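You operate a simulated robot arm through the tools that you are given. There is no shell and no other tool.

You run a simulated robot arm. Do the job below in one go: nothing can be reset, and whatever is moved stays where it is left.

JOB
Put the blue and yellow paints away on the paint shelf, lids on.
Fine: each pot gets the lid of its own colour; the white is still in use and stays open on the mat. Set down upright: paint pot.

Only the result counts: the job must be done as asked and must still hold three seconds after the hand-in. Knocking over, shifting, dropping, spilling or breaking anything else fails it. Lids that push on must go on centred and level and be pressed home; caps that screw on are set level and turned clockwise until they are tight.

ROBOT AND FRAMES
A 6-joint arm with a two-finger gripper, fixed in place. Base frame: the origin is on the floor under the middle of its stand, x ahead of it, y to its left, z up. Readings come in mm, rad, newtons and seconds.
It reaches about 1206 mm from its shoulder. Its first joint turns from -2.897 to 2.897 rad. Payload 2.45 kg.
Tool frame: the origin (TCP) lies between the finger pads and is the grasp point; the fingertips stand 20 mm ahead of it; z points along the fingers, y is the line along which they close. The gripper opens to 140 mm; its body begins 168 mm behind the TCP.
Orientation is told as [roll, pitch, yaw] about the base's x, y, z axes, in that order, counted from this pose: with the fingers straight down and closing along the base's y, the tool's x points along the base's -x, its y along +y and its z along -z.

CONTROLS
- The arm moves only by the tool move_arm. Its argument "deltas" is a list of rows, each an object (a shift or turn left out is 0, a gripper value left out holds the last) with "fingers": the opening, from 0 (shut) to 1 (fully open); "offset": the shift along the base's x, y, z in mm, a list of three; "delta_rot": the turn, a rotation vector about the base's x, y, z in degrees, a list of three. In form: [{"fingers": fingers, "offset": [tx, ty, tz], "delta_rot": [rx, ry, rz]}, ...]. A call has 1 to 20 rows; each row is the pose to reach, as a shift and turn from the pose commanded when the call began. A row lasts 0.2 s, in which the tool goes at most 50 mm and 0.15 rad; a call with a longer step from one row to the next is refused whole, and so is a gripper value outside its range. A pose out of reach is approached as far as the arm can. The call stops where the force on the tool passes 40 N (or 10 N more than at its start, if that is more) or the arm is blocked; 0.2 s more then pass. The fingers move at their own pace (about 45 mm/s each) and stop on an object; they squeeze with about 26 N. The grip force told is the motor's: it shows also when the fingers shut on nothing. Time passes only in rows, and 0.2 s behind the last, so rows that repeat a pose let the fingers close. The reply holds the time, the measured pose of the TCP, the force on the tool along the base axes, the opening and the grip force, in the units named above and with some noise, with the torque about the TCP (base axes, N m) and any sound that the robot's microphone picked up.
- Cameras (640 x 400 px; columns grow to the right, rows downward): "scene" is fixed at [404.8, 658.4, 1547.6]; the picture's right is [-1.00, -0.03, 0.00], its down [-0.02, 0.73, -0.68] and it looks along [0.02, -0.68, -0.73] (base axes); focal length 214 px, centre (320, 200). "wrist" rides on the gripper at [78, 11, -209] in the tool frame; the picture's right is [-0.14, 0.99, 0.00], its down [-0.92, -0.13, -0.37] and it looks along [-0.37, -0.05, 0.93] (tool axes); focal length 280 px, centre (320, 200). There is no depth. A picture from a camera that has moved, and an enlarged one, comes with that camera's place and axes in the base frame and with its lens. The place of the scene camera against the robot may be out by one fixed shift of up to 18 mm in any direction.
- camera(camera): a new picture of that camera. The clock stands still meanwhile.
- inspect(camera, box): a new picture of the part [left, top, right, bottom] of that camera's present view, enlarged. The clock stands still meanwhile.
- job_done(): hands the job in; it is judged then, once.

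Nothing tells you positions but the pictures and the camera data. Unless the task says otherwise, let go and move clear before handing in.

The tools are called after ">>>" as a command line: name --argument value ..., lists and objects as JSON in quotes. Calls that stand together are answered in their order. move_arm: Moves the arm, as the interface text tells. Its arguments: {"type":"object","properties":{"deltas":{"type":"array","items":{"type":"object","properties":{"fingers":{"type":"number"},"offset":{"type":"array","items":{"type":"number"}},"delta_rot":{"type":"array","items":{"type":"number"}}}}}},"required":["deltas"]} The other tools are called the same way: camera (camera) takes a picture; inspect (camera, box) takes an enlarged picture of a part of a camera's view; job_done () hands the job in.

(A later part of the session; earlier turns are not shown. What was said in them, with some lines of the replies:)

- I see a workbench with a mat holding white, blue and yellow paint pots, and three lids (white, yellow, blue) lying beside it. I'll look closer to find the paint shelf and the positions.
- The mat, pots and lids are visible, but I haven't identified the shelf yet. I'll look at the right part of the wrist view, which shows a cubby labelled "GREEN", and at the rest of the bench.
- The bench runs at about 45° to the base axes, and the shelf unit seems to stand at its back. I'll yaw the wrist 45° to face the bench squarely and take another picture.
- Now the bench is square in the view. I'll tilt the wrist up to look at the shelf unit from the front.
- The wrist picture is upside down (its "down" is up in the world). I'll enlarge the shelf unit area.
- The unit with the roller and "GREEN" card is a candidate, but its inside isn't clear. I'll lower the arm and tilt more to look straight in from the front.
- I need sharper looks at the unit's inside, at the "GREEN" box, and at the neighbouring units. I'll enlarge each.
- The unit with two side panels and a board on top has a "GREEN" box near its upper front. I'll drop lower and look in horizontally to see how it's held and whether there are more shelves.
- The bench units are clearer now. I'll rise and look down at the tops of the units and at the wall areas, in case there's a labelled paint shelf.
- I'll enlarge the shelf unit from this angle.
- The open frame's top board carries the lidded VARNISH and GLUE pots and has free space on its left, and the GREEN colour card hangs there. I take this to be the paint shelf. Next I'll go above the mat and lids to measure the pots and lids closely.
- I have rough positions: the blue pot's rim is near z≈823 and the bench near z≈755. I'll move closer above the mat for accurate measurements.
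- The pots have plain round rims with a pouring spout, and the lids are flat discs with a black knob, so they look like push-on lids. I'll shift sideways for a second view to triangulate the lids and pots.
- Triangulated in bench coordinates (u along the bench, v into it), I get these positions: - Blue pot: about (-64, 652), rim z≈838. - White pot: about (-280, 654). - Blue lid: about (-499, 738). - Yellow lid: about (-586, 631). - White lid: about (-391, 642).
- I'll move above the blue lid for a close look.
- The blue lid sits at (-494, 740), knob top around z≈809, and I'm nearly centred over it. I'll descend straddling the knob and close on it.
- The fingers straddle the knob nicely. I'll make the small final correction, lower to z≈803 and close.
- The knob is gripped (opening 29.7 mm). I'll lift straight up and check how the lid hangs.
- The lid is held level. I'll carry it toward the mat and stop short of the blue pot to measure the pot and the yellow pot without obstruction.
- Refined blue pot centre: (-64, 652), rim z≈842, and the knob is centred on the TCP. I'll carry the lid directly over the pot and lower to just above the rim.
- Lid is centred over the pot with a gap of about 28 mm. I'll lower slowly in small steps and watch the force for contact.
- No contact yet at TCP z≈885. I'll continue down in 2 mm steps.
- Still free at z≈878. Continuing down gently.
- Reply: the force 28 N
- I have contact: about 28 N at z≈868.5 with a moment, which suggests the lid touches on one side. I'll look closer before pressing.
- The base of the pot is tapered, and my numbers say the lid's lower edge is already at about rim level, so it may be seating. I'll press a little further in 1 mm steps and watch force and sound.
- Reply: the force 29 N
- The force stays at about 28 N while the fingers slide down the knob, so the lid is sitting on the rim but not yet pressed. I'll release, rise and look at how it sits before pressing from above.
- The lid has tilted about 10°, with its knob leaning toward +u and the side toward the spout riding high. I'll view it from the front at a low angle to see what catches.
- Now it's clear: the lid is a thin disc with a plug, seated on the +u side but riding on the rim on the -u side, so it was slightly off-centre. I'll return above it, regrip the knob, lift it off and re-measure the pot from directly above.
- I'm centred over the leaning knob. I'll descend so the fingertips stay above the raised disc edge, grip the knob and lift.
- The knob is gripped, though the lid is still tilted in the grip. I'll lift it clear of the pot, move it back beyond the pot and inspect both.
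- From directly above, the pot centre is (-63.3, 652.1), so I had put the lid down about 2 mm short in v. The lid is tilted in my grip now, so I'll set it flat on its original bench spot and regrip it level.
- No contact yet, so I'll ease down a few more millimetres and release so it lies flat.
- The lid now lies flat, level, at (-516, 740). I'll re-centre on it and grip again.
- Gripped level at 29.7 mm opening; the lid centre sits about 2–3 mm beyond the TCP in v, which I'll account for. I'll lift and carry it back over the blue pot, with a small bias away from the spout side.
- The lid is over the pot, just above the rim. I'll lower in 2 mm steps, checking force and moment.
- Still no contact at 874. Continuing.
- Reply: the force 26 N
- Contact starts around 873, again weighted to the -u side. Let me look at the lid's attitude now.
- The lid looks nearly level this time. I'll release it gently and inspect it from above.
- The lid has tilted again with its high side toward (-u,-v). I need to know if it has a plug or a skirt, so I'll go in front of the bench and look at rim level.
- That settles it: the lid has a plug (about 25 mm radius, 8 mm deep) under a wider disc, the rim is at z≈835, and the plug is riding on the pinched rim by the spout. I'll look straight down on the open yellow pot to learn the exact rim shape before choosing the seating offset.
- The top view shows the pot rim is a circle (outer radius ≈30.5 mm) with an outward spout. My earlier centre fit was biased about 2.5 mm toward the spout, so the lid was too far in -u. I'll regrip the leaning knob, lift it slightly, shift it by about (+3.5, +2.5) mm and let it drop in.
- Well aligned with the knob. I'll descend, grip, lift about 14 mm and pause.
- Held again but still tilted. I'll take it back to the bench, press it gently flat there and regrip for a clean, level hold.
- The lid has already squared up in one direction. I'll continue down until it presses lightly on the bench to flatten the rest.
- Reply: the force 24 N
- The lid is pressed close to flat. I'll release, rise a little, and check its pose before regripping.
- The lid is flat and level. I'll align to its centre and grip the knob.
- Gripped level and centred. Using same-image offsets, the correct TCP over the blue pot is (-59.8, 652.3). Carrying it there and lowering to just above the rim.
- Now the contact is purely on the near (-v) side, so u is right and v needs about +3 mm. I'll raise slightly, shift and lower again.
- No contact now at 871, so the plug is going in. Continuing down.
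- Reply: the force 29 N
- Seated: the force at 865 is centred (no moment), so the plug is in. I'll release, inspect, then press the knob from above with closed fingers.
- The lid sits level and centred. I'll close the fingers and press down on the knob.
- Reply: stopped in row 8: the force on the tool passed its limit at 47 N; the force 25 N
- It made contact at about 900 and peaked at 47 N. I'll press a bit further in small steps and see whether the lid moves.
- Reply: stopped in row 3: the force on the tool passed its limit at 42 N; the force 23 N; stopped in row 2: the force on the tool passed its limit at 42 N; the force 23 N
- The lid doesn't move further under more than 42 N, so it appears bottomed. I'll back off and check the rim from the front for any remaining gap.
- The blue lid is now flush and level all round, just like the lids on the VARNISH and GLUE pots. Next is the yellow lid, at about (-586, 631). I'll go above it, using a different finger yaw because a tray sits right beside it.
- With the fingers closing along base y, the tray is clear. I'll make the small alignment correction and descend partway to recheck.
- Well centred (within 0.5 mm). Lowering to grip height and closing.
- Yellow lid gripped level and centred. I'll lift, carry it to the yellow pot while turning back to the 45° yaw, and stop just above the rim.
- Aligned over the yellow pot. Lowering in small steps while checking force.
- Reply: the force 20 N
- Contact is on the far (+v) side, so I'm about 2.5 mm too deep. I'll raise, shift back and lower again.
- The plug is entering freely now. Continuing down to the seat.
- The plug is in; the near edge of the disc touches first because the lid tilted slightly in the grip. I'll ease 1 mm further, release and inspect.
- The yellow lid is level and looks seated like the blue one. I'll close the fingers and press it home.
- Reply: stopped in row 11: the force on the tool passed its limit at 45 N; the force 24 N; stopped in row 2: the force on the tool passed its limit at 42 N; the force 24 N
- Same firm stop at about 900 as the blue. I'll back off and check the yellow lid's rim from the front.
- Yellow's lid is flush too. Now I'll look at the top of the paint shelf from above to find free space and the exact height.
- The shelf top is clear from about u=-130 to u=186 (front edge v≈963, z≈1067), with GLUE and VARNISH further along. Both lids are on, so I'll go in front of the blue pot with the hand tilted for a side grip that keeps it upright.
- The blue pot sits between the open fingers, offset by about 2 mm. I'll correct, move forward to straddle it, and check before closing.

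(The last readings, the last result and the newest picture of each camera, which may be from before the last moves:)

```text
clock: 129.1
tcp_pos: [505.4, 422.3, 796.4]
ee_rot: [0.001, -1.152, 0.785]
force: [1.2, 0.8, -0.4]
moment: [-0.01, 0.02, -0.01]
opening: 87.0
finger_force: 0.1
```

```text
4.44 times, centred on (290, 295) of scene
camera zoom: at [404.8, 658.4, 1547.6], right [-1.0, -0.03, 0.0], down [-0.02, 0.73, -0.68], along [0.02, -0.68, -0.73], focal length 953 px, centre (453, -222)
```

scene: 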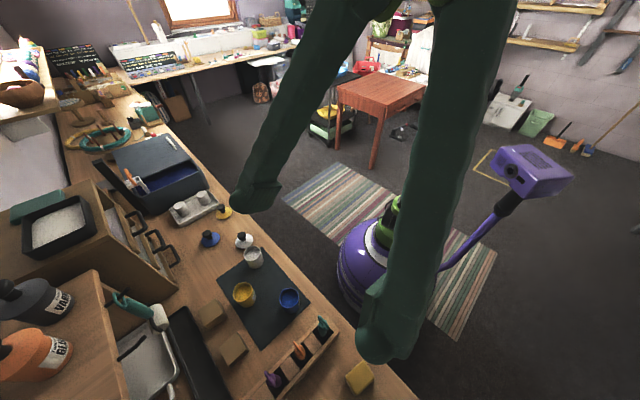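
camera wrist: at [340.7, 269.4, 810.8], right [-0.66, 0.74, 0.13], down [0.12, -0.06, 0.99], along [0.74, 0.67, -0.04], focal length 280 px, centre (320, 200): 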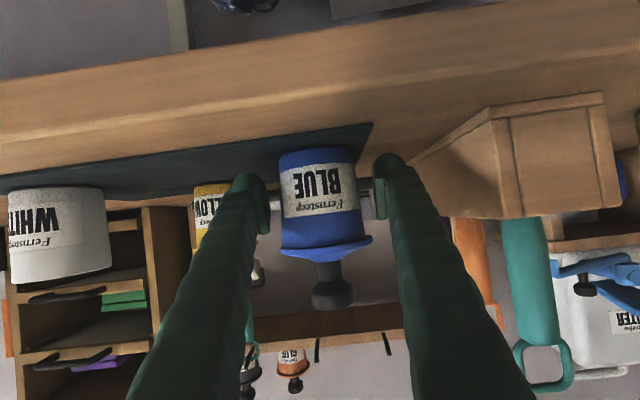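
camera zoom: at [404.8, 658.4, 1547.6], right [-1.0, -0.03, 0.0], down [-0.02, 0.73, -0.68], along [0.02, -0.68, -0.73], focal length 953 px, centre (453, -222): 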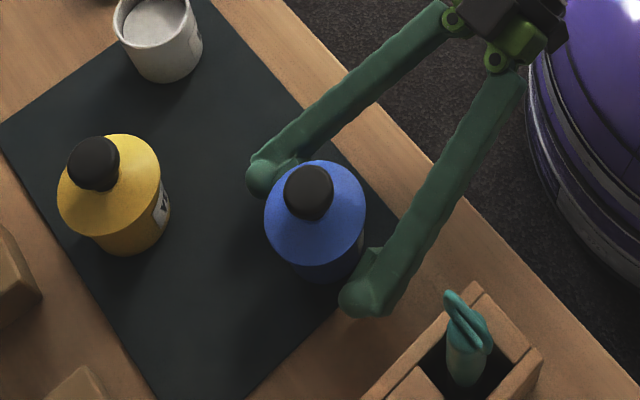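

The fingers straddle the blue pot with the TCP at its centre. Closing on the pot body.

>>> move_arm --deltas '[{"offset": [0, 0, 0], "fingers": 0.5}, {"offset": [0, 0, 0], "fingers": 0.4}, {"offset": [0, 0, 0], "fingers": 0.2}, {"offset": [0, 0, 0], "fingers": 0.0}, {"offset": [0, 0, 0], "fingers": 0.0}, {"offset": [0, 0, 0], "fingers": 0.0}]'

>>> inspect --camera "wrist" --box '[230, 110, 410, 260]'

>>> inspect --camera "scene" --box '[230, 250, 350, 340]'

```text
clock: 130.5
tcp_pos: [506.6, 421.1, 795.5]
ee_rot: [0.0, -1.152, 0.786]
force: [-1.0, 1.2, 2.0]
moment: [-0.07, -0.06, -0.02]
opening: 60.1
finger_force: 26.1
```

```text
2.67 times, centred on (320, 185) of wrist
camera zoom: at [340.6, 269.3, 810.9], right [-0.66, 0.74, 0.13], down [0.12, -0.06, 0.99], along [0.74, 0.67, -0.04], focal length 748 px, centre (320, 240)
```

zoom: 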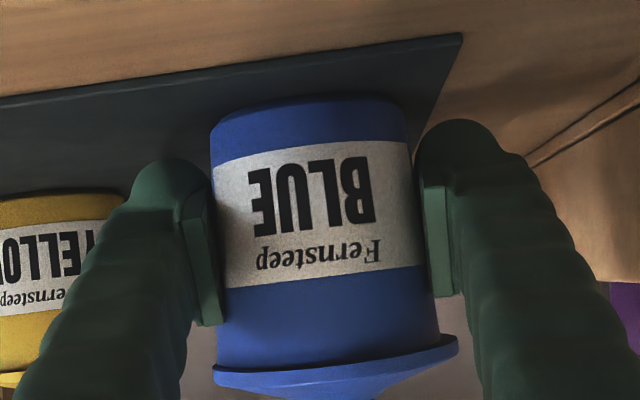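

```text
4.44 times, centred on (290, 295) of scene
camera zoom: at [404.8, 658.4, 1547.6], right [-1.0, -0.03, 0.0], down [-0.02, 0.73, -0.68], along [0.02, -0.68, -0.73], focal length 953 px, centre (453, -222)
```

zoom: 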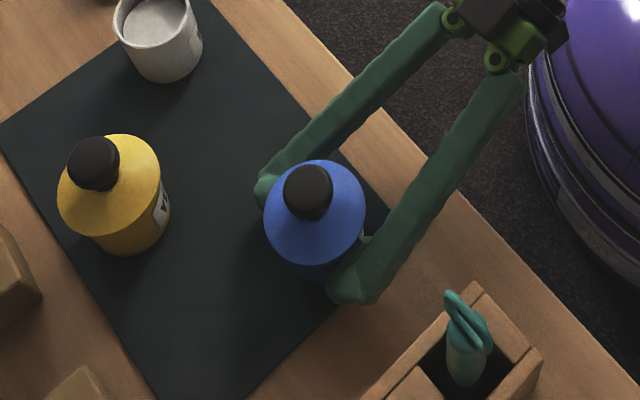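

The blue pot is firmly held (60 mm). Lifting slowly first, then up to shelf height.

>>> move_arm --deltas '[{"offset": [0, 0, 8]}, {"offset": [0, 0, 20]}, {"offset": [0, 0, 20]}]'

>>> inspect --camera "scene" --box '[230, 250, 350, 340]'

```text
clock: 131.3
tcp_pos: [505.7, 420.8, 816.2]
ee_rot: [0.0, -1.152, 0.786]
force: [-0.8, -0.3, -2.0]
moment: [-0.01, 0.03, -0.01]
opening: 59.7
finger_force: 26.1
```

```text
4.44 times, centred on (290, 295) of scene
camera zoom: at [404.8, 658.4, 1547.6], right [-1.0, -0.03, 0.0], down [-0.02, 0.73, -0.68], along [0.02, -0.68, -0.73], focal length 953 px, centre (453, -222)
```

zoom: 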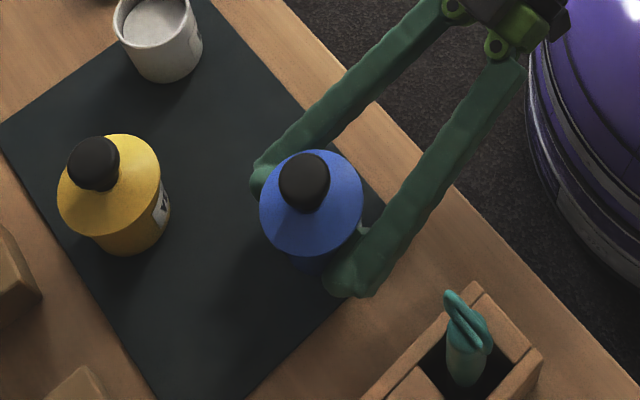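

Pot is upright and held. Raising to above shelf height, then moving in front of the free part of the shelf for a look.

>>> move_arm --deltas '[{"offset": [0, 0, 40]}, {"offset": [0, 0, 80]}, {"offset": [0, 0, 120]}, {"offset": [0, 0, 160]}, {"offset": [0, 0, 200]}, {"offset": [0, 0, 240]}, {"offset": [0, 0, 280]}, {"offset": [0, 0, 315]}, {"offset": [0, 0, 340]}, {"offset": [8, 38, 345]}, {"offset": [16, 77, 345]}, {"offset": [24, 115, 345]}, {"offset": [32, 153, 345]}, {"offset": [40, 191, 345]}, {"offset": [47, 225, 345]}, {"offset": [54, 258, 345]}, {"offset": [60, 286, 345]}, {"offset": [60, 286, 345]}]'

>>> camera --camera "wrist"

>>> inspect --camera "wrist" --box '[100, 130, 420, 300]'

>>> camera --camera "scene"

```text
clock: 135.1
tcp_pos: [564.7, 707.2, 1160.9]
ee_rot: [0.0, -1.151, 0.786]
force: [0.3, -0.6, -2.1]
moment: [-0.02, -0.01, 0.0]
opening: 59.9
finger_force: 26.4
```

```text
taken
camera wrist: at [399.9, 555.6, 1176.1], right [-0.66, 0.74, 0.13], down [0.12, -0.06, 0.99], along [0.74, 0.67, -0.05], focal length 280 px, centre (320, 200)
```

wrist: 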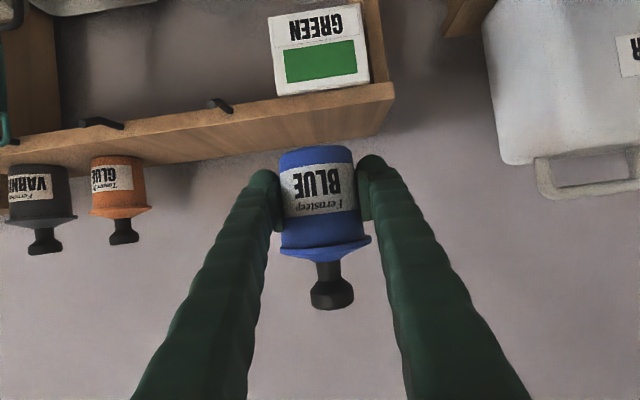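

```text
2.00 times, centred on (260, 215) of wrist
camera zoom: at [399.9, 555.6, 1176.1], right [-0.66, 0.74, 0.13], down [0.12, -0.06, 0.99], along [0.74, 0.67, -0.05], focal length 561 px, centre (440, 170)
```

zoom: 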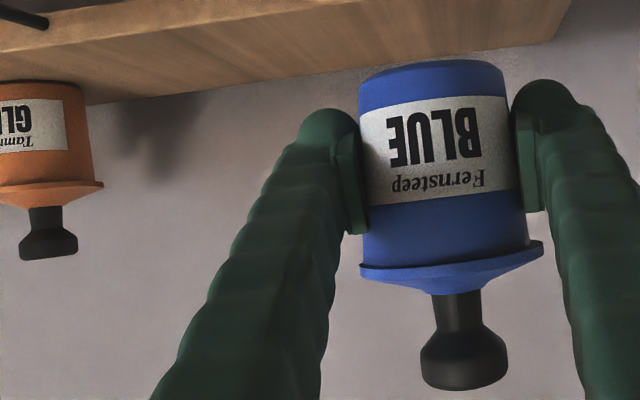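

```text
taken
```

scene: 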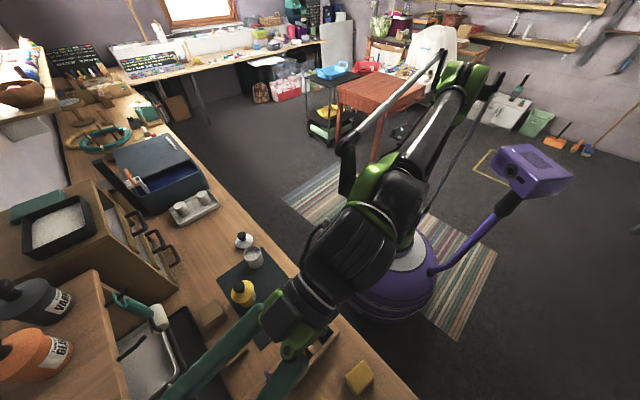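

The shelf has no other objects in the free right part. I'll zoom on its edge to measure its height and depth.

>>> inspect --camera "wrist" --box '[320, 60, 410, 150]'

>>> inspect --camera "wrist" --box '[60, 80, 270, 220]'

```text
4.44 times, centred on (365, 105) of wrist
camera zoom: at [399.9, 555.6, 1176.1], right [-0.66, 0.74, 0.13], down [0.12, -0.06, 0.99], along [0.74, 0.67, -0.05], focal length 1246 px, centre (120, 622)
```

zoom: 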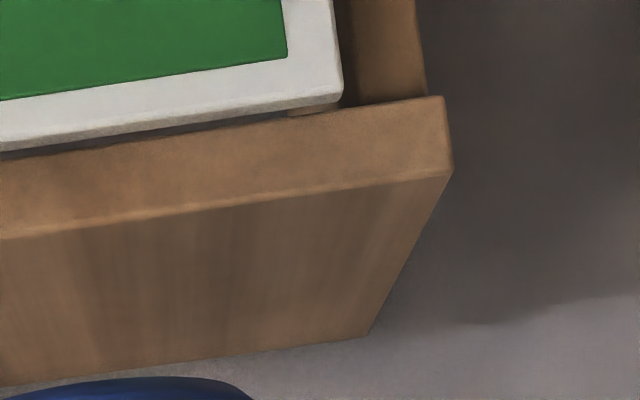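

```text
2.86 times, centred on (165, 150) of wrist
camera zoom: at [399.9, 555.6, 1176.1], right [-0.66, 0.74, 0.13], down [0.12, -0.06, 0.99], along [0.74, 0.67, -0.05], focal length 801 px, centre (763, 343)
```

zoom: 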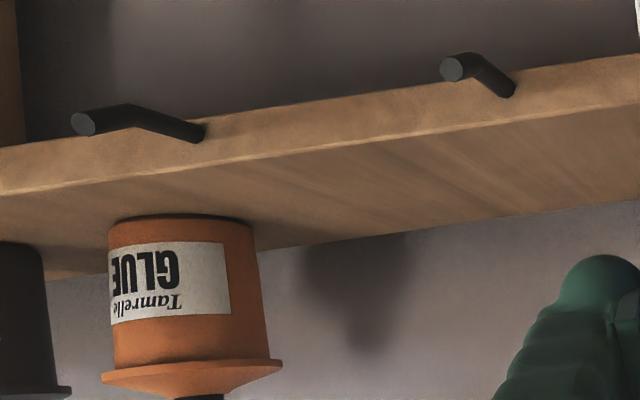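

The shelf top is at z≈1069, v from 969 to 1115, and its right end is at u≈186. GLUE is at u≈-184. I'll move the blue pot to u≈100, v≈1042 and lower to just above the board.

>>> move_arm --deltas '[{"offset": [25, 25, 0]}, {"offset": [50, 50, 0]}, {"offset": [75, 75, 0]}, {"offset": [100.8, 100.8, 0]}, {"offset": [100.8, 100.8, -15]}, {"offset": [100.8, 100.8, -30]}, {"offset": [100.8, 100.8, -42]}, {"offset": [100.8, 100.8, -49]}, {"offset": [100.8, 100.8, -49]}]'

>>> camera --camera "wrist"

>>> inspect --camera "wrist" --box '[240, 90, 420, 210]'

```text
clock: 137.1
tcp_pos: [666.7, 807.6, 1112.0]
ee_rot: [0.0, -1.152, 0.785]
force: [-0.6, -0.4, -1.7]
moment: [-0.03, 0.01, 0.02]
opening: 60.0
finger_force: 25.6
```

```text
taken
camera wrist: at [501.4, 656.6, 1126.5], right [-0.66, 0.74, 0.13], down [0.12, -0.06, 0.99], along [0.74, 0.67, -0.05], focal length 280 px, centre (320, 200)
```

wrist: 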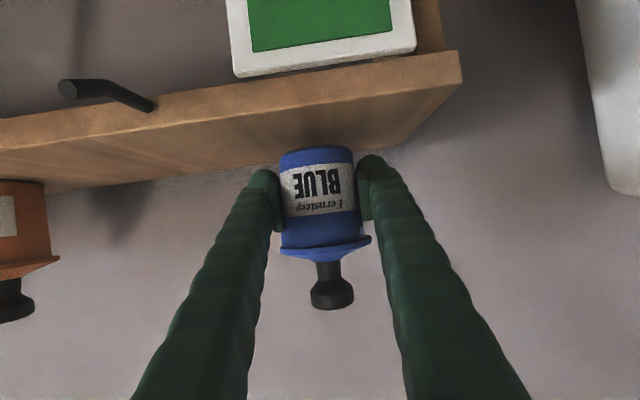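

```text
3.33 times, centred on (330, 150) of wrist
camera zoom: at [501.4, 656.6, 1126.5], right [-0.66, 0.74, 0.13], down [0.12, -0.06, 0.99], along [0.74, 0.67, -0.05], focal length 935 px, centre (287, 367)
```

zoom: 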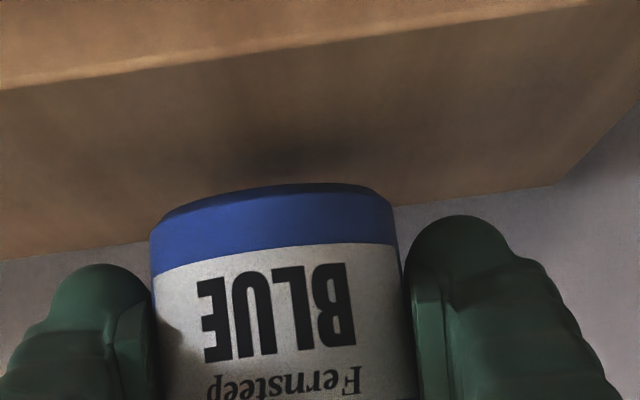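

The pot is over the board with its shadow converging. Lowering in small steps until it touches.

>>> move_arm --deltas '[{"offset": [0, 0, -2]}, {"offset": [0, 0, -4]}, {"offset": [0, 0, -5.5]}, {"offset": [0, 0, -5.5]}]'

>>> move_arm --deltas '[{"offset": [0, 0, -0.7]}, {"offset": [0, 0, -1.4]}, {"offset": [0, 0, -1.4]}]'

>>> move_arm --deltas '[{"offset": [0, 0, -0.7]}, {"offset": [0, 0, -1.4]}, {"offset": [0, 0, -1.4]}]'

```text
clock: 138.1
tcp_pos: [665.9, 808.6, 1106.6]
ee_rot: [0.002, -1.15, 0.785]
force: [-0.4, 0.1, -2.1]
moment: [-0.02, 0.0, -0.02]
opening: 59.9
finger_force: 26.2
```

```text
clock: 138.9
tcp_pos: [665.3, 807.7, 1105.6]
ee_rot: [0.0, -1.151, 0.785]
force: [0.2, 0.2, -2.4]
moment: [-0.03, -0.01, -0.02]
opening: 59.7
finger_force: 26.1
```

```text
clock: 139.7
tcp_pos: [666.6, 808.4, 1104.7]
ee_rot: [-0.001, -1.152, 0.786]
force: [0.5, -0.9, -1.9]
moment: [0.03, -0.03, 0.0]
opening: 59.8
finger_force: 26.4
```

Still carrying the full weight; continuing down gently.

>>> move_arm --deltas '[{"offset": [0, 0, -0.7]}, {"offset": [0, 0, -1.4]}, {"offset": [0, 0, -1.4]}]'

>>> move_arm --deltas '[{"offset": [0, 0, -0.7]}, {"offset": [0, 0, -1.4]}, {"offset": [0, 0, -1.4]}]'

>>> move_arm --deltas '[{"offset": [0, 0, -0.7]}, {"offset": [0, 0, -1.4]}, {"offset": [0, 0, -1.4]}]'

```text
clock: 140.5
tcp_pos: [664.7, 808.5, 1102.7]
ee_rot: [0.001, -1.152, 0.785]
force: [-0.3, -0.3, -2.4]
moment: [0.0, -0.03, 0.0]
opening: 60.0
finger_force: 26.5
```

```text
clock: 141.3
tcp_pos: [666.8, 808.4, 1101.3]
ee_rot: [0.001, -1.151, 0.787]
force: [0.4, 0.0, -2.3]
moment: [0.03, -0.04, 0.01]
opening: 60.0
finger_force: 25.9
```

```text
clock: 142.1
tcp_pos: [666.1, 807.9, 1099.3]
ee_rot: [0.0, -1.151, 0.785]
force: [0.7, 0.3, -1.4]
moment: [0.01, -0.01, 0.01]
opening: 60.0
finger_force: 26.2
```

>>> move_arm --deltas '[{"offset": [0, 0, -0.7]}, {"offset": [0, 0, -1.4]}, {"offset": [0, 0, -1.4]}]'

>>> inspect --camera "wrist" --box '[260, 110, 380, 190]'

```text
clock: 142.9
tcp_pos: [665.4, 807.1, 1099.3]
ee_rot: [0.001, -1.151, 0.785]
force: [-0.5, -0.4, -0.9]
moment: [-0.04, -0.03, -0.01]
opening: 60.1
finger_force: 25.7
```

```text
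5.00 times, centred on (320, 150) of wrist
camera zoom: at [501.0, 656.5, 1113.0], right [-0.66, 0.74, 0.13], down [0.12, -0.06, 0.99], along [0.74, 0.67, -0.05], focal length 1402 px, centre (320, 450)
```

zoom: 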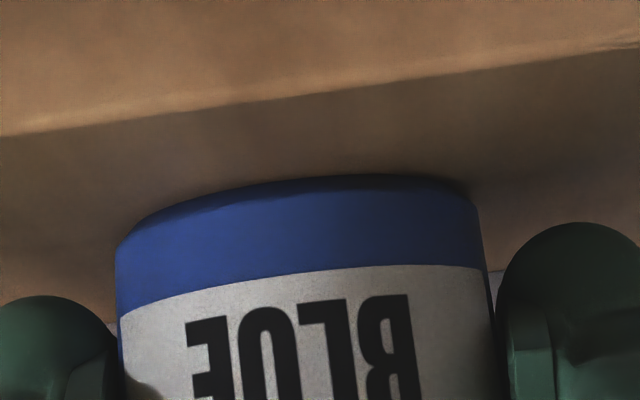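

Very close now; weight is coming off. One more small step.

>>> move_arm --deltas '[{"offset": [0, 0, -0.5]}, {"offset": [0, 0, -1.0]}, {"offset": [0, 0, -1.0]}]'

>>> move_arm --deltas '[{"offset": [0, 0, -0.5]}, {"offset": [0, 0, -1.0]}, {"offset": [0, 0, -1.0]}]'

```text
clock: 143.7
tcp_pos: [665.7, 807.3, 1098.6]
ee_rot: [0.0, -1.152, 0.785]
force: [2.8, 1.6, 10.2]
moment: [-0.06, -0.1, 0.03]
opening: 59.7
finger_force: 26.2
```

```text
clock: 144.5
tcp_pos: [665.2, 807.8, 1097.8]
ee_rot: [-0.002, -1.153, 0.786]
force: [1.2, 2.5, 23.9]
moment: [-0.03, -0.01, 0.0]
opening: 59.9
finger_force: 26.2
```

Touchdown at TCP z≈1098. I'll relieve the pressure, open the fingers and back straight out.

>>> move_arm --deltas '[{"offset": [0, 0, 1.2]}, {"offset": [0, 0, 1.2], "fingers": 0.45}, {"offset": [0, 0, 1.2], "fingers": 0.52}, {"offset": [0, 0, 1.2], "fingers": 0.62}, {"offset": [0, 0, 1.2], "fingers": 0.62}, {"offset": [0, 0, 1.2], "fingers": 0.62}]'

>>> inspect --camera "wrist" --box '[230, 110, 410, 260]'

```text
clock: 145.9
tcp_pos: [666.3, 807.8, 1098.6]
ee_rot: [0.001, -1.153, 0.786]
force: [0.6, -0.1, 0.0]
moment: [0.0, -0.01, -0.02]
opening: 86.9
finger_force: 0.2
```

```text
2.67 times, centred on (320, 185) of wrist
camera zoom: at [501.1, 656.8, 1112.5], right [-0.66, 0.74, 0.13], down [0.12, -0.06, 0.99], along [0.74, 0.67, -0.05], focal length 748 px, centre (320, 240)
```

zoom: 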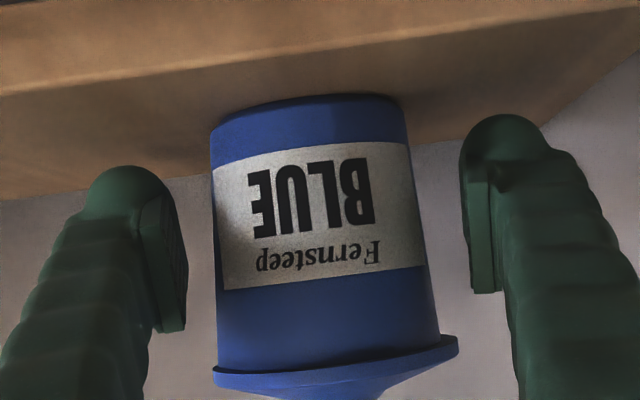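

The blue pot stands free on the shelf. Backing out along -v.

>>> move_arm --deltas '[{"offset": [-10, -10, 0]}, {"offset": [-30, -30, 0]}, {"offset": [-60, -60, 0]}, {"offset": [-90, -90, 5]}, {"offset": [-120, -120, 20]}, {"offset": [-150, -150, 40]}, {"offset": [-150, -150, 40]}]'

>>> camera --camera "wrist"

>>> inspect --camera "wrist" --box '[260, 110, 390, 260]'

```text
clock: 147.5
tcp_pos: [517.0, 658.8, 1138.4]
ee_rot: [0.0, -1.151, 0.786]
force: [-0.1, -0.3, -1.0]
moment: [-0.02, -0.02, 0.01]
opening: 86.9
finger_force: 0.0
```

```text
taken
camera wrist: at [352.2, 506.5, 1153.2], right [-0.66, 0.74, 0.13], down [0.12, -0.06, 0.99], along [0.74, 0.67, -0.05], focal length 280 px, centre (320, 200)
```

wrist: 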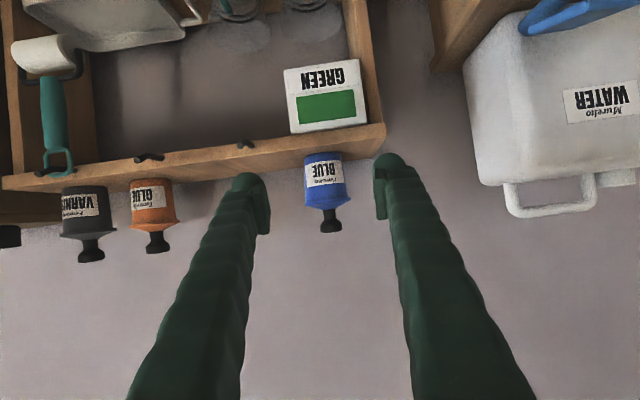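

```text
2.67 times, centred on (325, 185) of wrist
camera zoom: at [352.2, 506.5, 1153.2], right [-0.66, 0.74, 0.13], down [0.12, -0.06, 0.99], along [0.74, 0.67, -0.05], focal length 748 px, centre (307, 240)
```

zoom: 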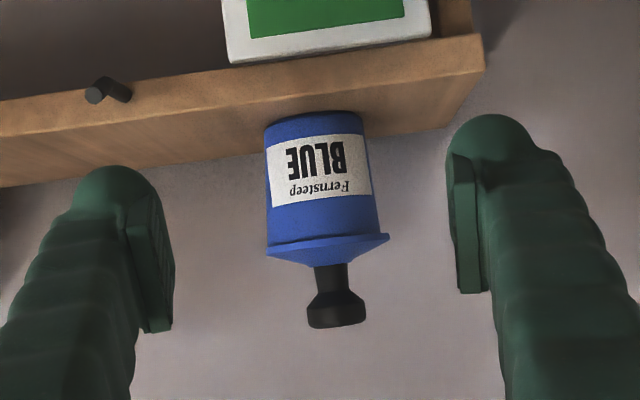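

Blue is put away upright on the shelf. For the yellow pot, I'll rotate the approach 20° so the fingers stay well clear of the white pot, and descend to a pre-grasp point in front of it.

>>> move_arm --deltas '[{"offset": [0.5, -39.6, 0], "delta_rot": [0, 0, -4], "fingers": 0.6}, {"offset": [1.1, -79.2, -10], "delta_rot": [0, 0, -8]}, {"offset": [1.6, -118.8, -20], "delta_rot": [0, 0, -12]}, {"offset": [2.2, -158.4, -40], "delta_rot": [0, 0, -16]}, {"offset": [2.7, -198, -60], "delta_rot": [0, 0, -20]}, {"offset": [3.2, -237.5, -80], "delta_rot": [0, 0, -20]}, {"offset": [3.8, -277, -100], "delta_rot": [0, 0, -20]}, {"offset": [4.3, -316.7, -125], "delta_rot": [0, 0, -20]}, {"offset": [4.3, -316.7, -170], "delta_rot": [0, 0, -20]}, {"offset": [4.3, -316.7, -215], "delta_rot": [0, 0, -20]}, {"offset": [4.3, -316.7, -260], "delta_rot": [0, 0, -20]}, {"offset": [4.3, -316.7, -300], "delta_rot": [0, 0, -20]}, {"offset": [4.3, -316.7, -325], "delta_rot": [0, 0, -20]}, {"offset": [4.3, -316.7, -341], "delta_rot": [0, 0, -20]}, {"offset": [4.3, -316.7, -341], "delta_rot": [0, 0, -20]}]'

>>> camera --camera "wrist"

>>> inspect --camera "wrist" --box '[230, 110, 410, 230]'

>>> inspect --camera "scene" --box '[200, 230, 340, 330]'

```text
clock: 150.7
tcp_pos: [519.9, 339.6, 796.9]
ee_rot: [0.0, -1.151, 0.437]
force: [0.2, -0.2, -0.1]
moment: [-0.01, -0.04, -0.01]
opening: 84.0
finger_force: 0.0
```

```text
taken
camera wrist: at [313.7, 254.8, 810.8], right [-0.37, 0.92, 0.13], down [0.09, -0.1, 0.99], along [0.93, 0.38, -0.04], focal length 280 px, centre (320, 200)
```

wrist: 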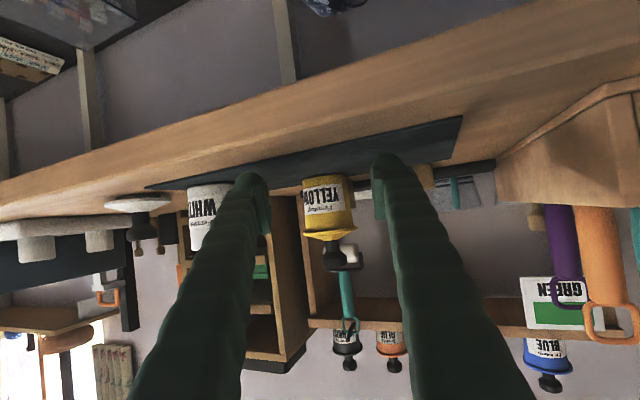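

```text
3.33 times, centred on (320, 170) of wrist
camera zoom: at [313.7, 254.8, 810.8], right [-0.37, 0.92, 0.13], down [0.09, -0.1, 0.99], along [0.93, 0.38, -0.04], focal length 935 px, centre (320, 300)
```

zoom: 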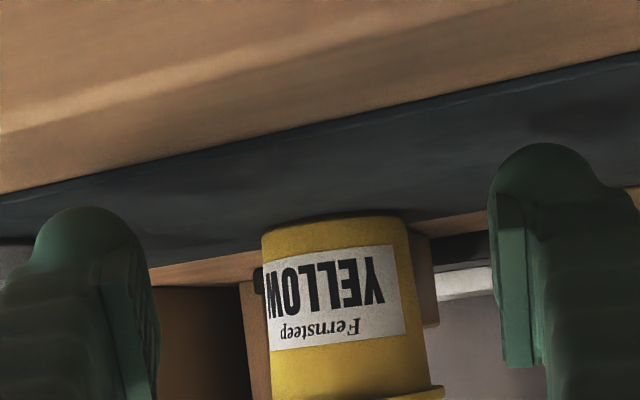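

```text
4.00 times, centred on (270, 280) of scene
camera zoom: at [404.8, 658.4, 1547.6], right [-1.0, -0.03, 0.0], down [-0.02, 0.73, -0.68], along [0.02, -0.68, -0.73], focal length 858 px, centre (520, -120)
```

zoom: 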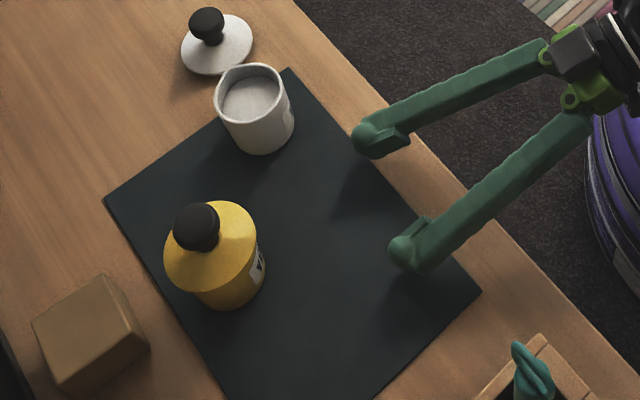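

The yellow pot is laterally aligned. I'll zoom in to check its distance before advancing.

>>> inspect --camera "wrist" --box '[290, 160, 370, 260]'

```text
4.00 times, centred on (330, 210) of wrist
camera zoom: at [313.7, 254.8, 810.8], right [-0.37, 0.92, 0.13], down [0.09, -0.1, 0.99], along [0.93, 0.38, -0.04], focal length 1122 px, centre (280, 160)
```

zoom: 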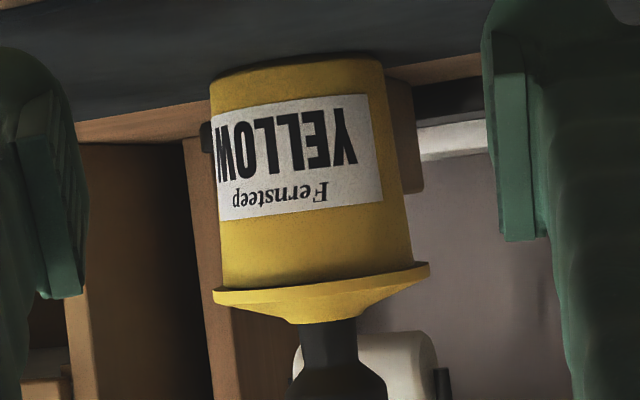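

Distance to the pot centre is about 153 mm. Advancing to straddle it.

>>> move_arm --deltas '[{"offset": [34, 16, 0]}, {"offset": [68, 32, 0]}, {"offset": [100, 47, 0]}, {"offset": [124, 58.2, 0]}, {"offset": [139, 65.2, 0]}, {"offset": [139, 65.2, 0]}]'

>>> camera --camera "wrist"

>>> inspect --camera "scene" --box '[180, 230, 320, 330]'

```text
clock: 152.1
tcp_pos: [659.2, 408.0, 797.8]
ee_rot: [-0.001, -1.153, 0.436]
force: [0.2, -0.4, -0.9]
moment: [-0.03, -0.03, 0.01]
opening: 83.9
finger_force: 0.0
```

```text
taken
camera wrist: at [453.1, 321.2, 811.8], right [-0.37, 0.92, 0.13], down [0.09, -0.1, 0.99], along [0.93, 0.38, -0.04], focal length 280 px, centre (320, 200)
```

wrist: 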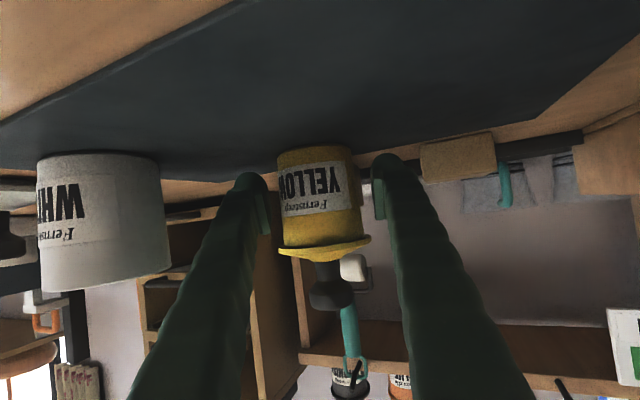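

```text
4.00 times, centred on (250, 280) of scene
camera zoom: at [404.8, 658.4, 1547.6], right [-1.0, -0.03, 0.0], down [-0.02, 0.73, -0.68], along [0.02, -0.68, -0.73], focal length 858 px, centre (600, -120)
```

zoom: 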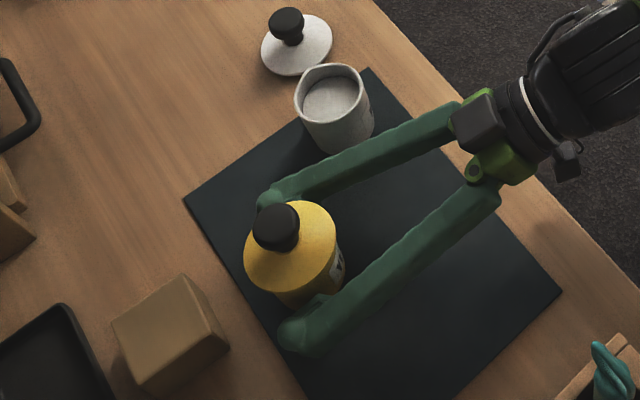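

Well positioned, and clear of the white pot. Closing on the yellow pot.

>>> move_arm --deltas '[{"offset": [0, 0, 0], "fingers": 0.5}, {"offset": [0, 0, 0], "fingers": 0.4}, {"offset": [0, 0, 0], "fingers": 0.2}, {"offset": [0, 0, 0], "fingers": 0.0}, {"offset": [0, 0, 0], "fingers": 0.0}, {"offset": [0, 0, 0], "fingers": 0.0}]'

>>> move_arm --deltas '[{"offset": [0, 0, 8]}, {"offset": [0, 0, 20]}, {"offset": [0, 0, 20]}]'

>>> inspect --camera "scene" --box '[180, 230, 320, 330]'

>>> inspect --camera "wrist" --box '[200, 110, 420, 290]'

```text
clock: 153.5
tcp_pos: [659.4, 406.8, 797.3]
ee_rot: [0.001, -1.153, 0.437]
force: [0.2, -1.4, 0.6]
moment: [0.02, 0.03, 0.02]
opening: 58.0
finger_force: 26.4
```

```text
clock: 154.3
tcp_pos: [659.4, 406.8, 816.8]
ee_rot: [0.0, -1.153, 0.436]
force: [-0.1, -0.1, -0.9]
moment: [-0.01, -0.01, 0.0]
opening: 57.6
finger_force: 26.5
```

```text
4.00 times, centred on (250, 280) of scene
camera zoom: at [404.8, 658.4, 1547.6], right [-1.0, -0.03, 0.0], down [-0.02, 0.73, -0.68], along [0.02, -0.68, -0.73], focal length 858 px, centre (600, -120)
```

zoom: 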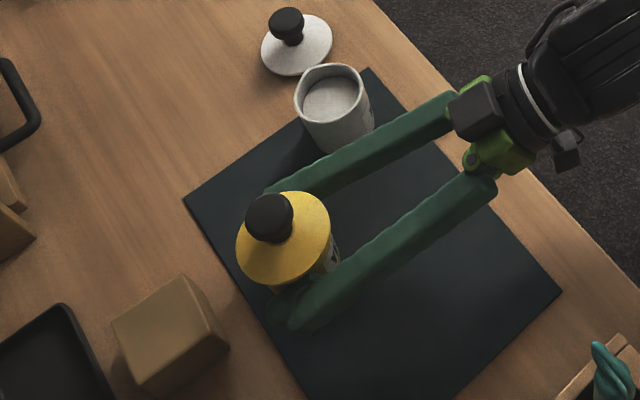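

```text
2.22 times, centred on (310, 200) of wrist
camera zoom: at [453.0, 321.0, 831.4], right [-0.37, 0.92, 0.13], down [0.09, -0.1, 0.99], along [0.93, 0.38, -0.05], focal length 623 px, centre (342, 200)
```

zoom: 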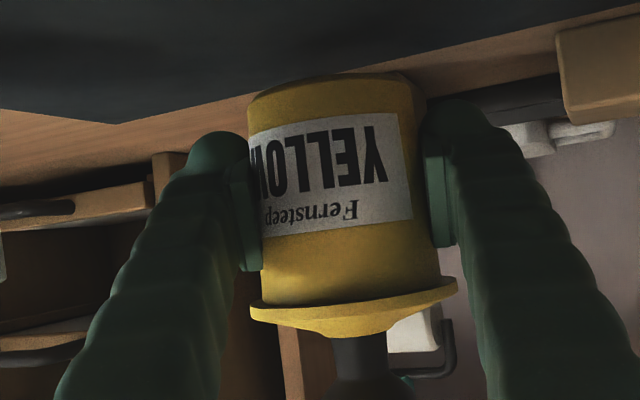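

Yellow is lifted upright. Raising it, turning back 20° and moving in front of the free shelf space left of the blue pot.

>>> move_arm --deltas '[{"offset": [0, 0, 40]}, {"offset": [0, 0, 80]}, {"offset": [0, 0, 120]}, {"offset": [0, 0, 160]}, {"offset": [0, 0, 200]}, {"offset": [0, 0, 240]}, {"offset": [0, 0, 280]}, {"offset": [0, 0, 320]}, {"offset": [0, 0, 343]}, {"offset": [-0.3, 30, 343], "delta_rot": [0, 0, 3]}, {"offset": [-0.6, 65, 343], "delta_rot": [0, 0, 6.5]}, {"offset": [-0.9, 100, 343], "delta_rot": [0, 0, 10]}, {"offset": [-1.2, 135, 343], "delta_rot": [0, 0, 13.5]}, {"offset": [-1.5, 172, 343], "delta_rot": [0, 0, 17]}, {"offset": [-1.8, 208.4, 343], "delta_rot": [0, 0, 20]}, {"offset": [-1.8, 208.4, 343], "delta_rot": [0, 0, 20]}]'

>>> camera --camera "wrist"

```text
clock: 157.7
tcp_pos: [658.7, 614.8, 1159.6]
ee_rot: [-0.002, -1.152, 0.787]
force: [0.2, -0.5, -1.7]
moment: [0.03, -0.01, 0.02]
opening: 57.5
finger_force: 25.8
```

```text
taken
camera wrist: at [492.8, 463.4, 1173.9], right [-0.66, 0.74, 0.13], down [0.12, -0.06, 0.99], along [0.74, 0.67, -0.05], focal length 280 px, centre (320, 200)
```

wrist: 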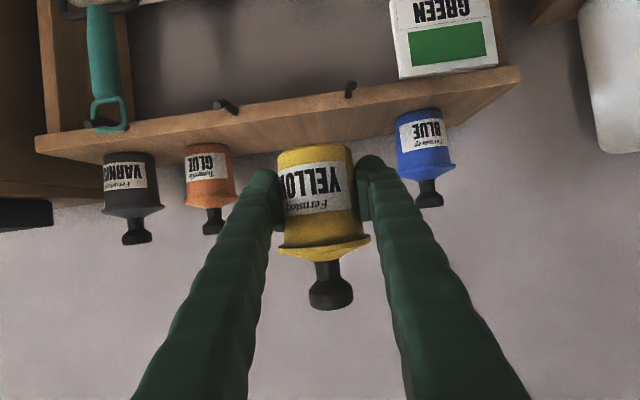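

Clear slot between GLUE and BLUE. Moving forward over the shelf and lowering to just above it.

>>> move_arm --deltas '[{"offset": [25, 25, 0]}, {"offset": [50, 50, 0]}, {"offset": [75, 75.5, 0]}, {"offset": [99.3, 100.8, 0]}, {"offset": [99.3, 100.8, -20]}, {"offset": [99.3, 100.8, -40]}, {"offset": [99.3, 100.8, -52]}, {"offset": [99.3, 100.8, -56]}, {"offset": [99.3, 100.8, -56]}]'

>>> camera --camera "wrist"

>>> move_arm --deltas '[{"offset": [0, 0, -0.7]}, {"offset": [0, 0, -1.4]}, {"offset": [0, 0, -1.4]}]'

>>> move_arm --deltas '[{"offset": [0, 0, -0.7]}, {"offset": [0, 0, -1.4]}, {"offset": [0, 0, -1.4]}]'

```text
clock: 159.7
tcp_pos: [757.3, 715.3, 1103.9]
ee_rot: [0.002, -1.151, 0.785]
force: [-0.8, -0.1, -1.3]
moment: [-0.01, 0.01, 0.01]
opening: 57.8
finger_force: 26.1
```

```text
taken
camera wrist: at [592.0, 564.0, 1118.2], right [-0.66, 0.74, 0.13], down [0.12, -0.06, 0.99], along [0.74, 0.67, -0.05], focal length 280 px, centre (320, 200)
```

wrist: 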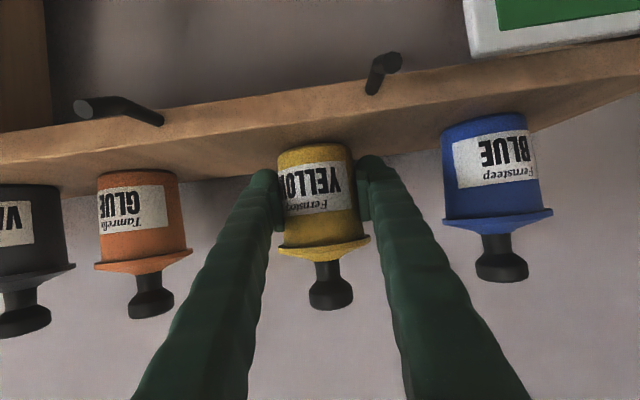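

```text
clock: 160.5
tcp_pos: [756.7, 716.2, 1103.2]
ee_rot: [0.0, -1.152, 0.786]
force: [0.5, -0.3, -1.8]
moment: [0.02, -0.01, 0.0]
opening: 57.8
finger_force: 25.9
```

```text
clock: 161.3
tcp_pos: [756.5, 714.8, 1101.3]
ee_rot: [0.0, -1.154, 0.784]
force: [0.8, -0.2, -2.5]
moment: [0.0, -0.01, -0.01]
opening: 57.7
finger_force: 26.5
```

Nearly down; continuing in about 1 mm steps until the weight comes off.

>>> move_arm --deltas '[{"offset": [0, 0, -0.5]}, {"offset": [0, 0, -1.0]}, {"offset": [0, 0, -1.0]}]'

>>> move_arm --deltas '[{"offset": [0, 0, -0.5]}, {"offset": [0, 0, -1.0]}, {"offset": [0, 0, -1.0]}]'

>>> move_arm --deltas '[{"offset": [0, 0, -0.4]}, {"offset": [0, 0, -0.8]}, {"offset": [0, 0, -0.8]}]'

```text
clock: 162.1
tcp_pos: [757.4, 714.7, 1099.8]
ee_rot: [0.001, -1.151, 0.785]
force: [0.1, 0.7, -1.5]
moment: [0.01, -0.02, -0.01]
opening: 57.8
finger_force: 26.2
```

```text
clock: 162.9
tcp_pos: [757.3, 714.5, 1099.0]
ee_rot: [-0.001, -1.151, 0.784]
force: [0.0, -0.5, 4.6]
moment: [-0.04, -0.07, 0.0]
opening: 57.7
finger_force: 25.8
```

```text
clock: 163.7
tcp_pos: [756.6, 716.1, 1098.4]
ee_rot: [0.0, -1.151, 0.786]
force: [3.4, 4.0, 19.5]
moment: [-0.02, -0.03, 0.02]
opening: 58.3
finger_force: 25.7
```

Touchdown confirmed. Relieving pressure, opening, and backing straight out.

>>> move_arm --deltas '[{"offset": [0, 0, 1.0]}, {"offset": [0, 0, 1.0], "fingers": 0.43}, {"offset": [0, 0, 1.0], "fingers": 0.5}, {"offset": [0, 0, 1.0], "fingers": 0.6}, {"offset": [0, 0, 1.0], "fingers": 0.6}, {"offset": [0, 0, 1.0], "fingers": 0.6}]'

>>> inspect --camera "wrist" --box '[230, 110, 410, 260]'

```text
clock: 165.1
tcp_pos: [756.5, 715.9, 1099.5]
ee_rot: [0.0, -1.152, 0.785]
force: [0.9, -0.3, -0.7]
moment: [0.03, -0.03, -0.02]
opening: 83.6
finger_force: 0.0
```

```text
2.67 times, centred on (320, 185) of wrist
camera zoom: at [592.0, 564.1, 1113.7], right [-0.66, 0.74, 0.13], down [0.12, -0.06, 0.99], along [0.74, 0.67, -0.05], focal length 748 px, centre (320, 240)
```

zoom: 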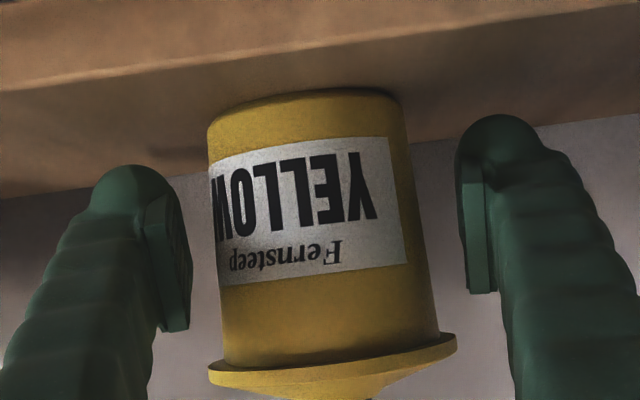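

>>> move_arm --deltas '[{"offset": [-10, -10, 0]}, {"offset": [-30, -30, 0]}, {"offset": [-60, -60, 0]}, {"offset": [-90, -90, 5]}, {"offset": [-120, -120, 20]}, {"offset": [-150, -150, 50]}, {"offset": [-175, -175, 80]}, {"offset": [-175, -175, 80]}]'

>>> camera --camera "wrist"

>>> inspect --camera "wrist" --box '[260, 110, 460, 240]'

>>> camera --camera "scene"

```text
refused: row 6 steps farther than a row can; nothing moved
```

```text
taken
camera wrist: at [592.0, 564.1, 1113.7], right [-0.66, 0.74, 0.13], down [0.12, -0.06, 0.99], along [0.74, 0.67, -0.05], focal length 280 px, centre (320, 200)
```

wrist: 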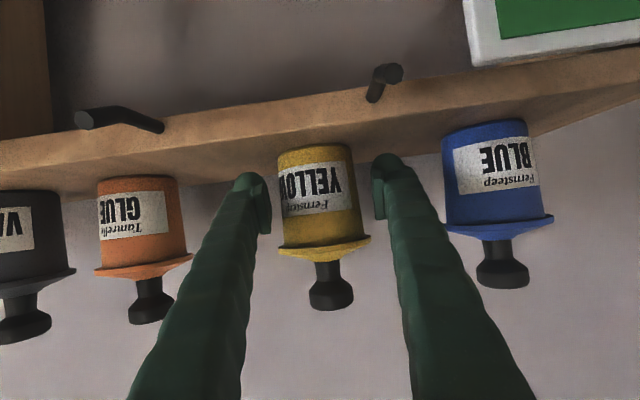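

```text
3.08 times, centred on (360, 175) of wrist
camera zoom: at [592.0, 564.1, 1113.7], right [-0.66, 0.74, 0.13], down [0.12, -0.06, 0.99], along [0.74, 0.67, -0.05], focal length 863 px, centre (197, 277)
```

zoom: 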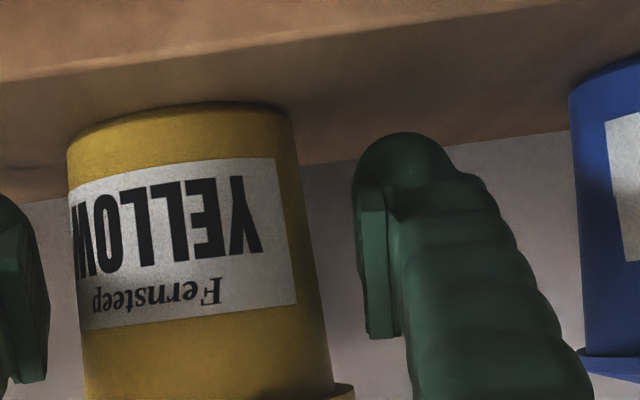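

```text
taken
```

scene: 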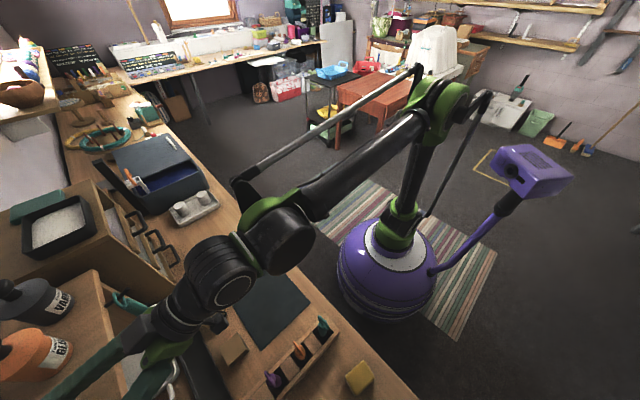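

That retreat was refused only because one row's step was too long, and nothing moved. The yellow pot stands free, so I'll back out with shorter steps.

>>> move_arm --deltas '[{"offset": [-10, -10, 0]}, {"offset": [-30, -30, 0]}, {"offset": [-60, -60, 0]}, {"offset": [-88, -88, 5]}, {"offset": [-115, -115, 20]}, {"offset": [-140, -140, 45]}, {"offset": [-160, -160, 80]}, {"offset": [-160, -160, 80]}]'

>>> camera --camera "wrist"

>>> inspect --camera "wrist" --box '[260, 90, 420, 210]'

```text
clock: 166.9
tcp_pos: [598.2, 557.3, 1179.8]
ee_rot: [0.0, -1.151, 0.786]
force: [-0.1, 0.6, 0.4]
moment: [-0.05, -0.03, 0.01]
opening: 83.9
finger_force: 0.1
```

```text
taken
camera wrist: at [432.3, 404.8, 1194.2], right [-0.66, 0.74, 0.13], down [0.12, -0.06, 0.99], along [0.74, 0.67, -0.05], focal length 280 px, centre (320, 200)
```

wrist: 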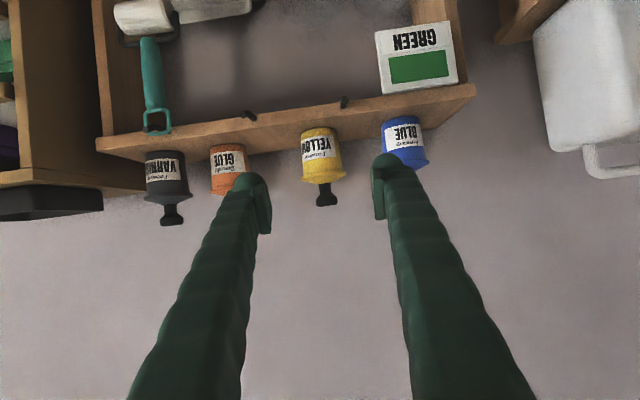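

```text
3.33 times, centred on (340, 150) of wrist
camera zoom: at [432.3, 404.8, 1194.2], right [-0.66, 0.74, 0.13], down [0.12, -0.06, 0.99], along [0.74, 0.67, -0.05], focal length 935 px, centre (253, 367)
```

zoom: 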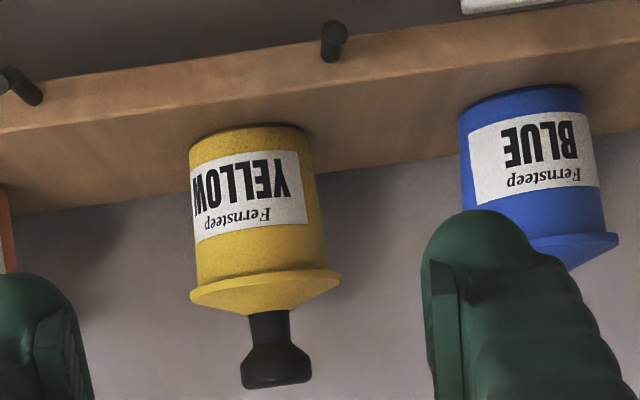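

Both pots stand on the shelf with their lids on. I'll move the arm clear and do a final check of the shelf, mat and white pot.

>>> move_arm --deltas '[{"offset": [-15, -15, 30], "delta_rot": [-3, 3, 0]}, {"offset": [-35, -35, 65], "delta_rot": [-6, 6, 0]}, {"offset": [-55, -55, 100], "delta_rot": [-9, 9, 0]}, {"offset": [-75, -75, 135], "delta_rot": [-12, 12, 0]}, {"offset": [-95, -95, 160], "delta_rot": [-15, 15, 0]}, {"offset": [-115, -115, 180], "delta_rot": [-18, 18, 0]}, {"offset": [-130, -130, 190], "delta_rot": [-21, 21, 0]}, {"offset": [-140, -140, 200], "delta_rot": [-24, 24, 0]}, {"offset": [-140, -140, 200], "delta_rot": [-27, 27, 0]}, {"offset": [-140, -140, 200], "delta_rot": [-27, 27, 0], "fingers": 1.0}, {"offset": [-140, -140, 200], "delta_rot": [-27, 27, 0], "fingers": 1.0}, {"offset": [-140, -140, 200], "delta_rot": [-27, 27, 0], "fingers": 1.0}]'

>>> camera --camera "wrist"

>>> inspect --camera "wrist" --box '[240, 110, 400, 230]'

>>> inspect --camera "scene" --box '[100, 170, 400, 400]'

```text
clock: 169.5
tcp_pos: [457.4, 416.3, 1379.6]
ee_rot: [0.0, -0.485, 0.785]
force: [-0.5, 0.1, 0.2]
moment: [0.01, -0.02, 0.0]
opening: 139.9
finger_force: 0.1
```

```text
taken
camera wrist: at [331.7, 303.9, 1528.7], right [-0.61, 0.79, 0.06], down [0.54, 0.36, 0.76], along [0.57, 0.5, -0.65], focal length 280 px, centre (320, 200)
```

wrist: 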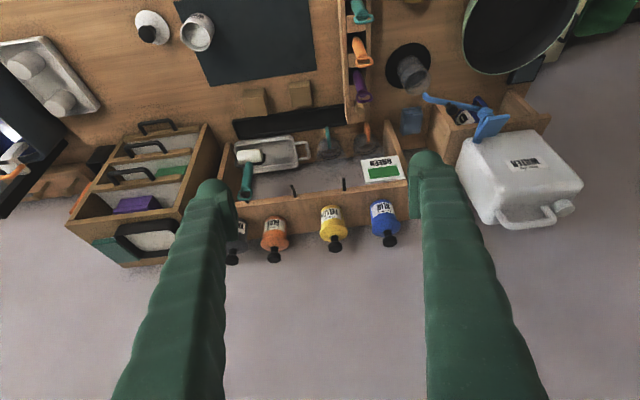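

```text
3.33 times, centred on (320, 170) of wrist
camera zoom: at [331.7, 303.9, 1528.7], right [-0.61, 0.79, 0.06], down [0.54, 0.36, 0.76], along [0.57, 0.5, -0.65], focal length 935 px, centre (320, 300)
```

zoom: 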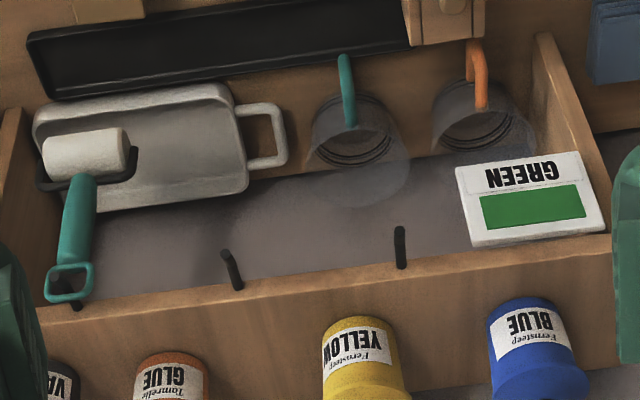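

```text
1.74 times, centred on (250, 285) of scene
camera zoom: at [404.8, 658.4, 1547.6], right [-1.0, -0.03, 0.0], down [-0.02, 0.73, -0.68], along [0.02, -0.68, -0.73], focal length 373 px, centre (442, 52)
```

zoom: 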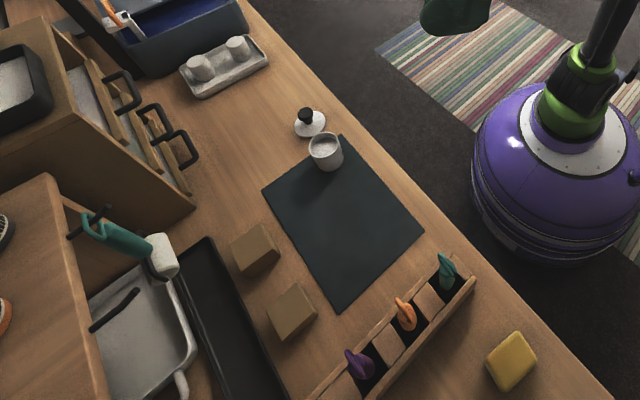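

The blue and yellow pots stand upright on the paint shelf, next to GLUE and VARNISH, each with its own lid seated flush. The white pot is still open on the mat with its lid beside it, nothing else looks disturbed, and the arm is clear. Handing in.

>>> job_done

```text
The job is handed in.
```

The blue and yellow pots are on the paint shelf, upright, each with its own lid pressed on. I've handed the job in and haven't seen the result yet.

- **Lids:** From the front, both lids looked flush and level on their rims. Pressing on each knob to about 45 N moved neither lid any further.
- **Blue lid:** It took several tries. It first sat tilted on the pot's spout edge, so I took it off, laid it flat on the bench and set it again a few millimetres over.
- **Shelf:** Nothing I could see was marked as the paint shelf. I took it to be the board where VARNISH and GLUE stand, above the hanging GREEN card. The two pots stand there to the left of GLUE as you face the shelf, blue furthest left.
- **White paint:** The white pot is still open on the mat, with its lid beside it.
- **Everything else:** I saw nothing knocked over or shifted in the last pictures. The arm is clear of the bench and shelf.
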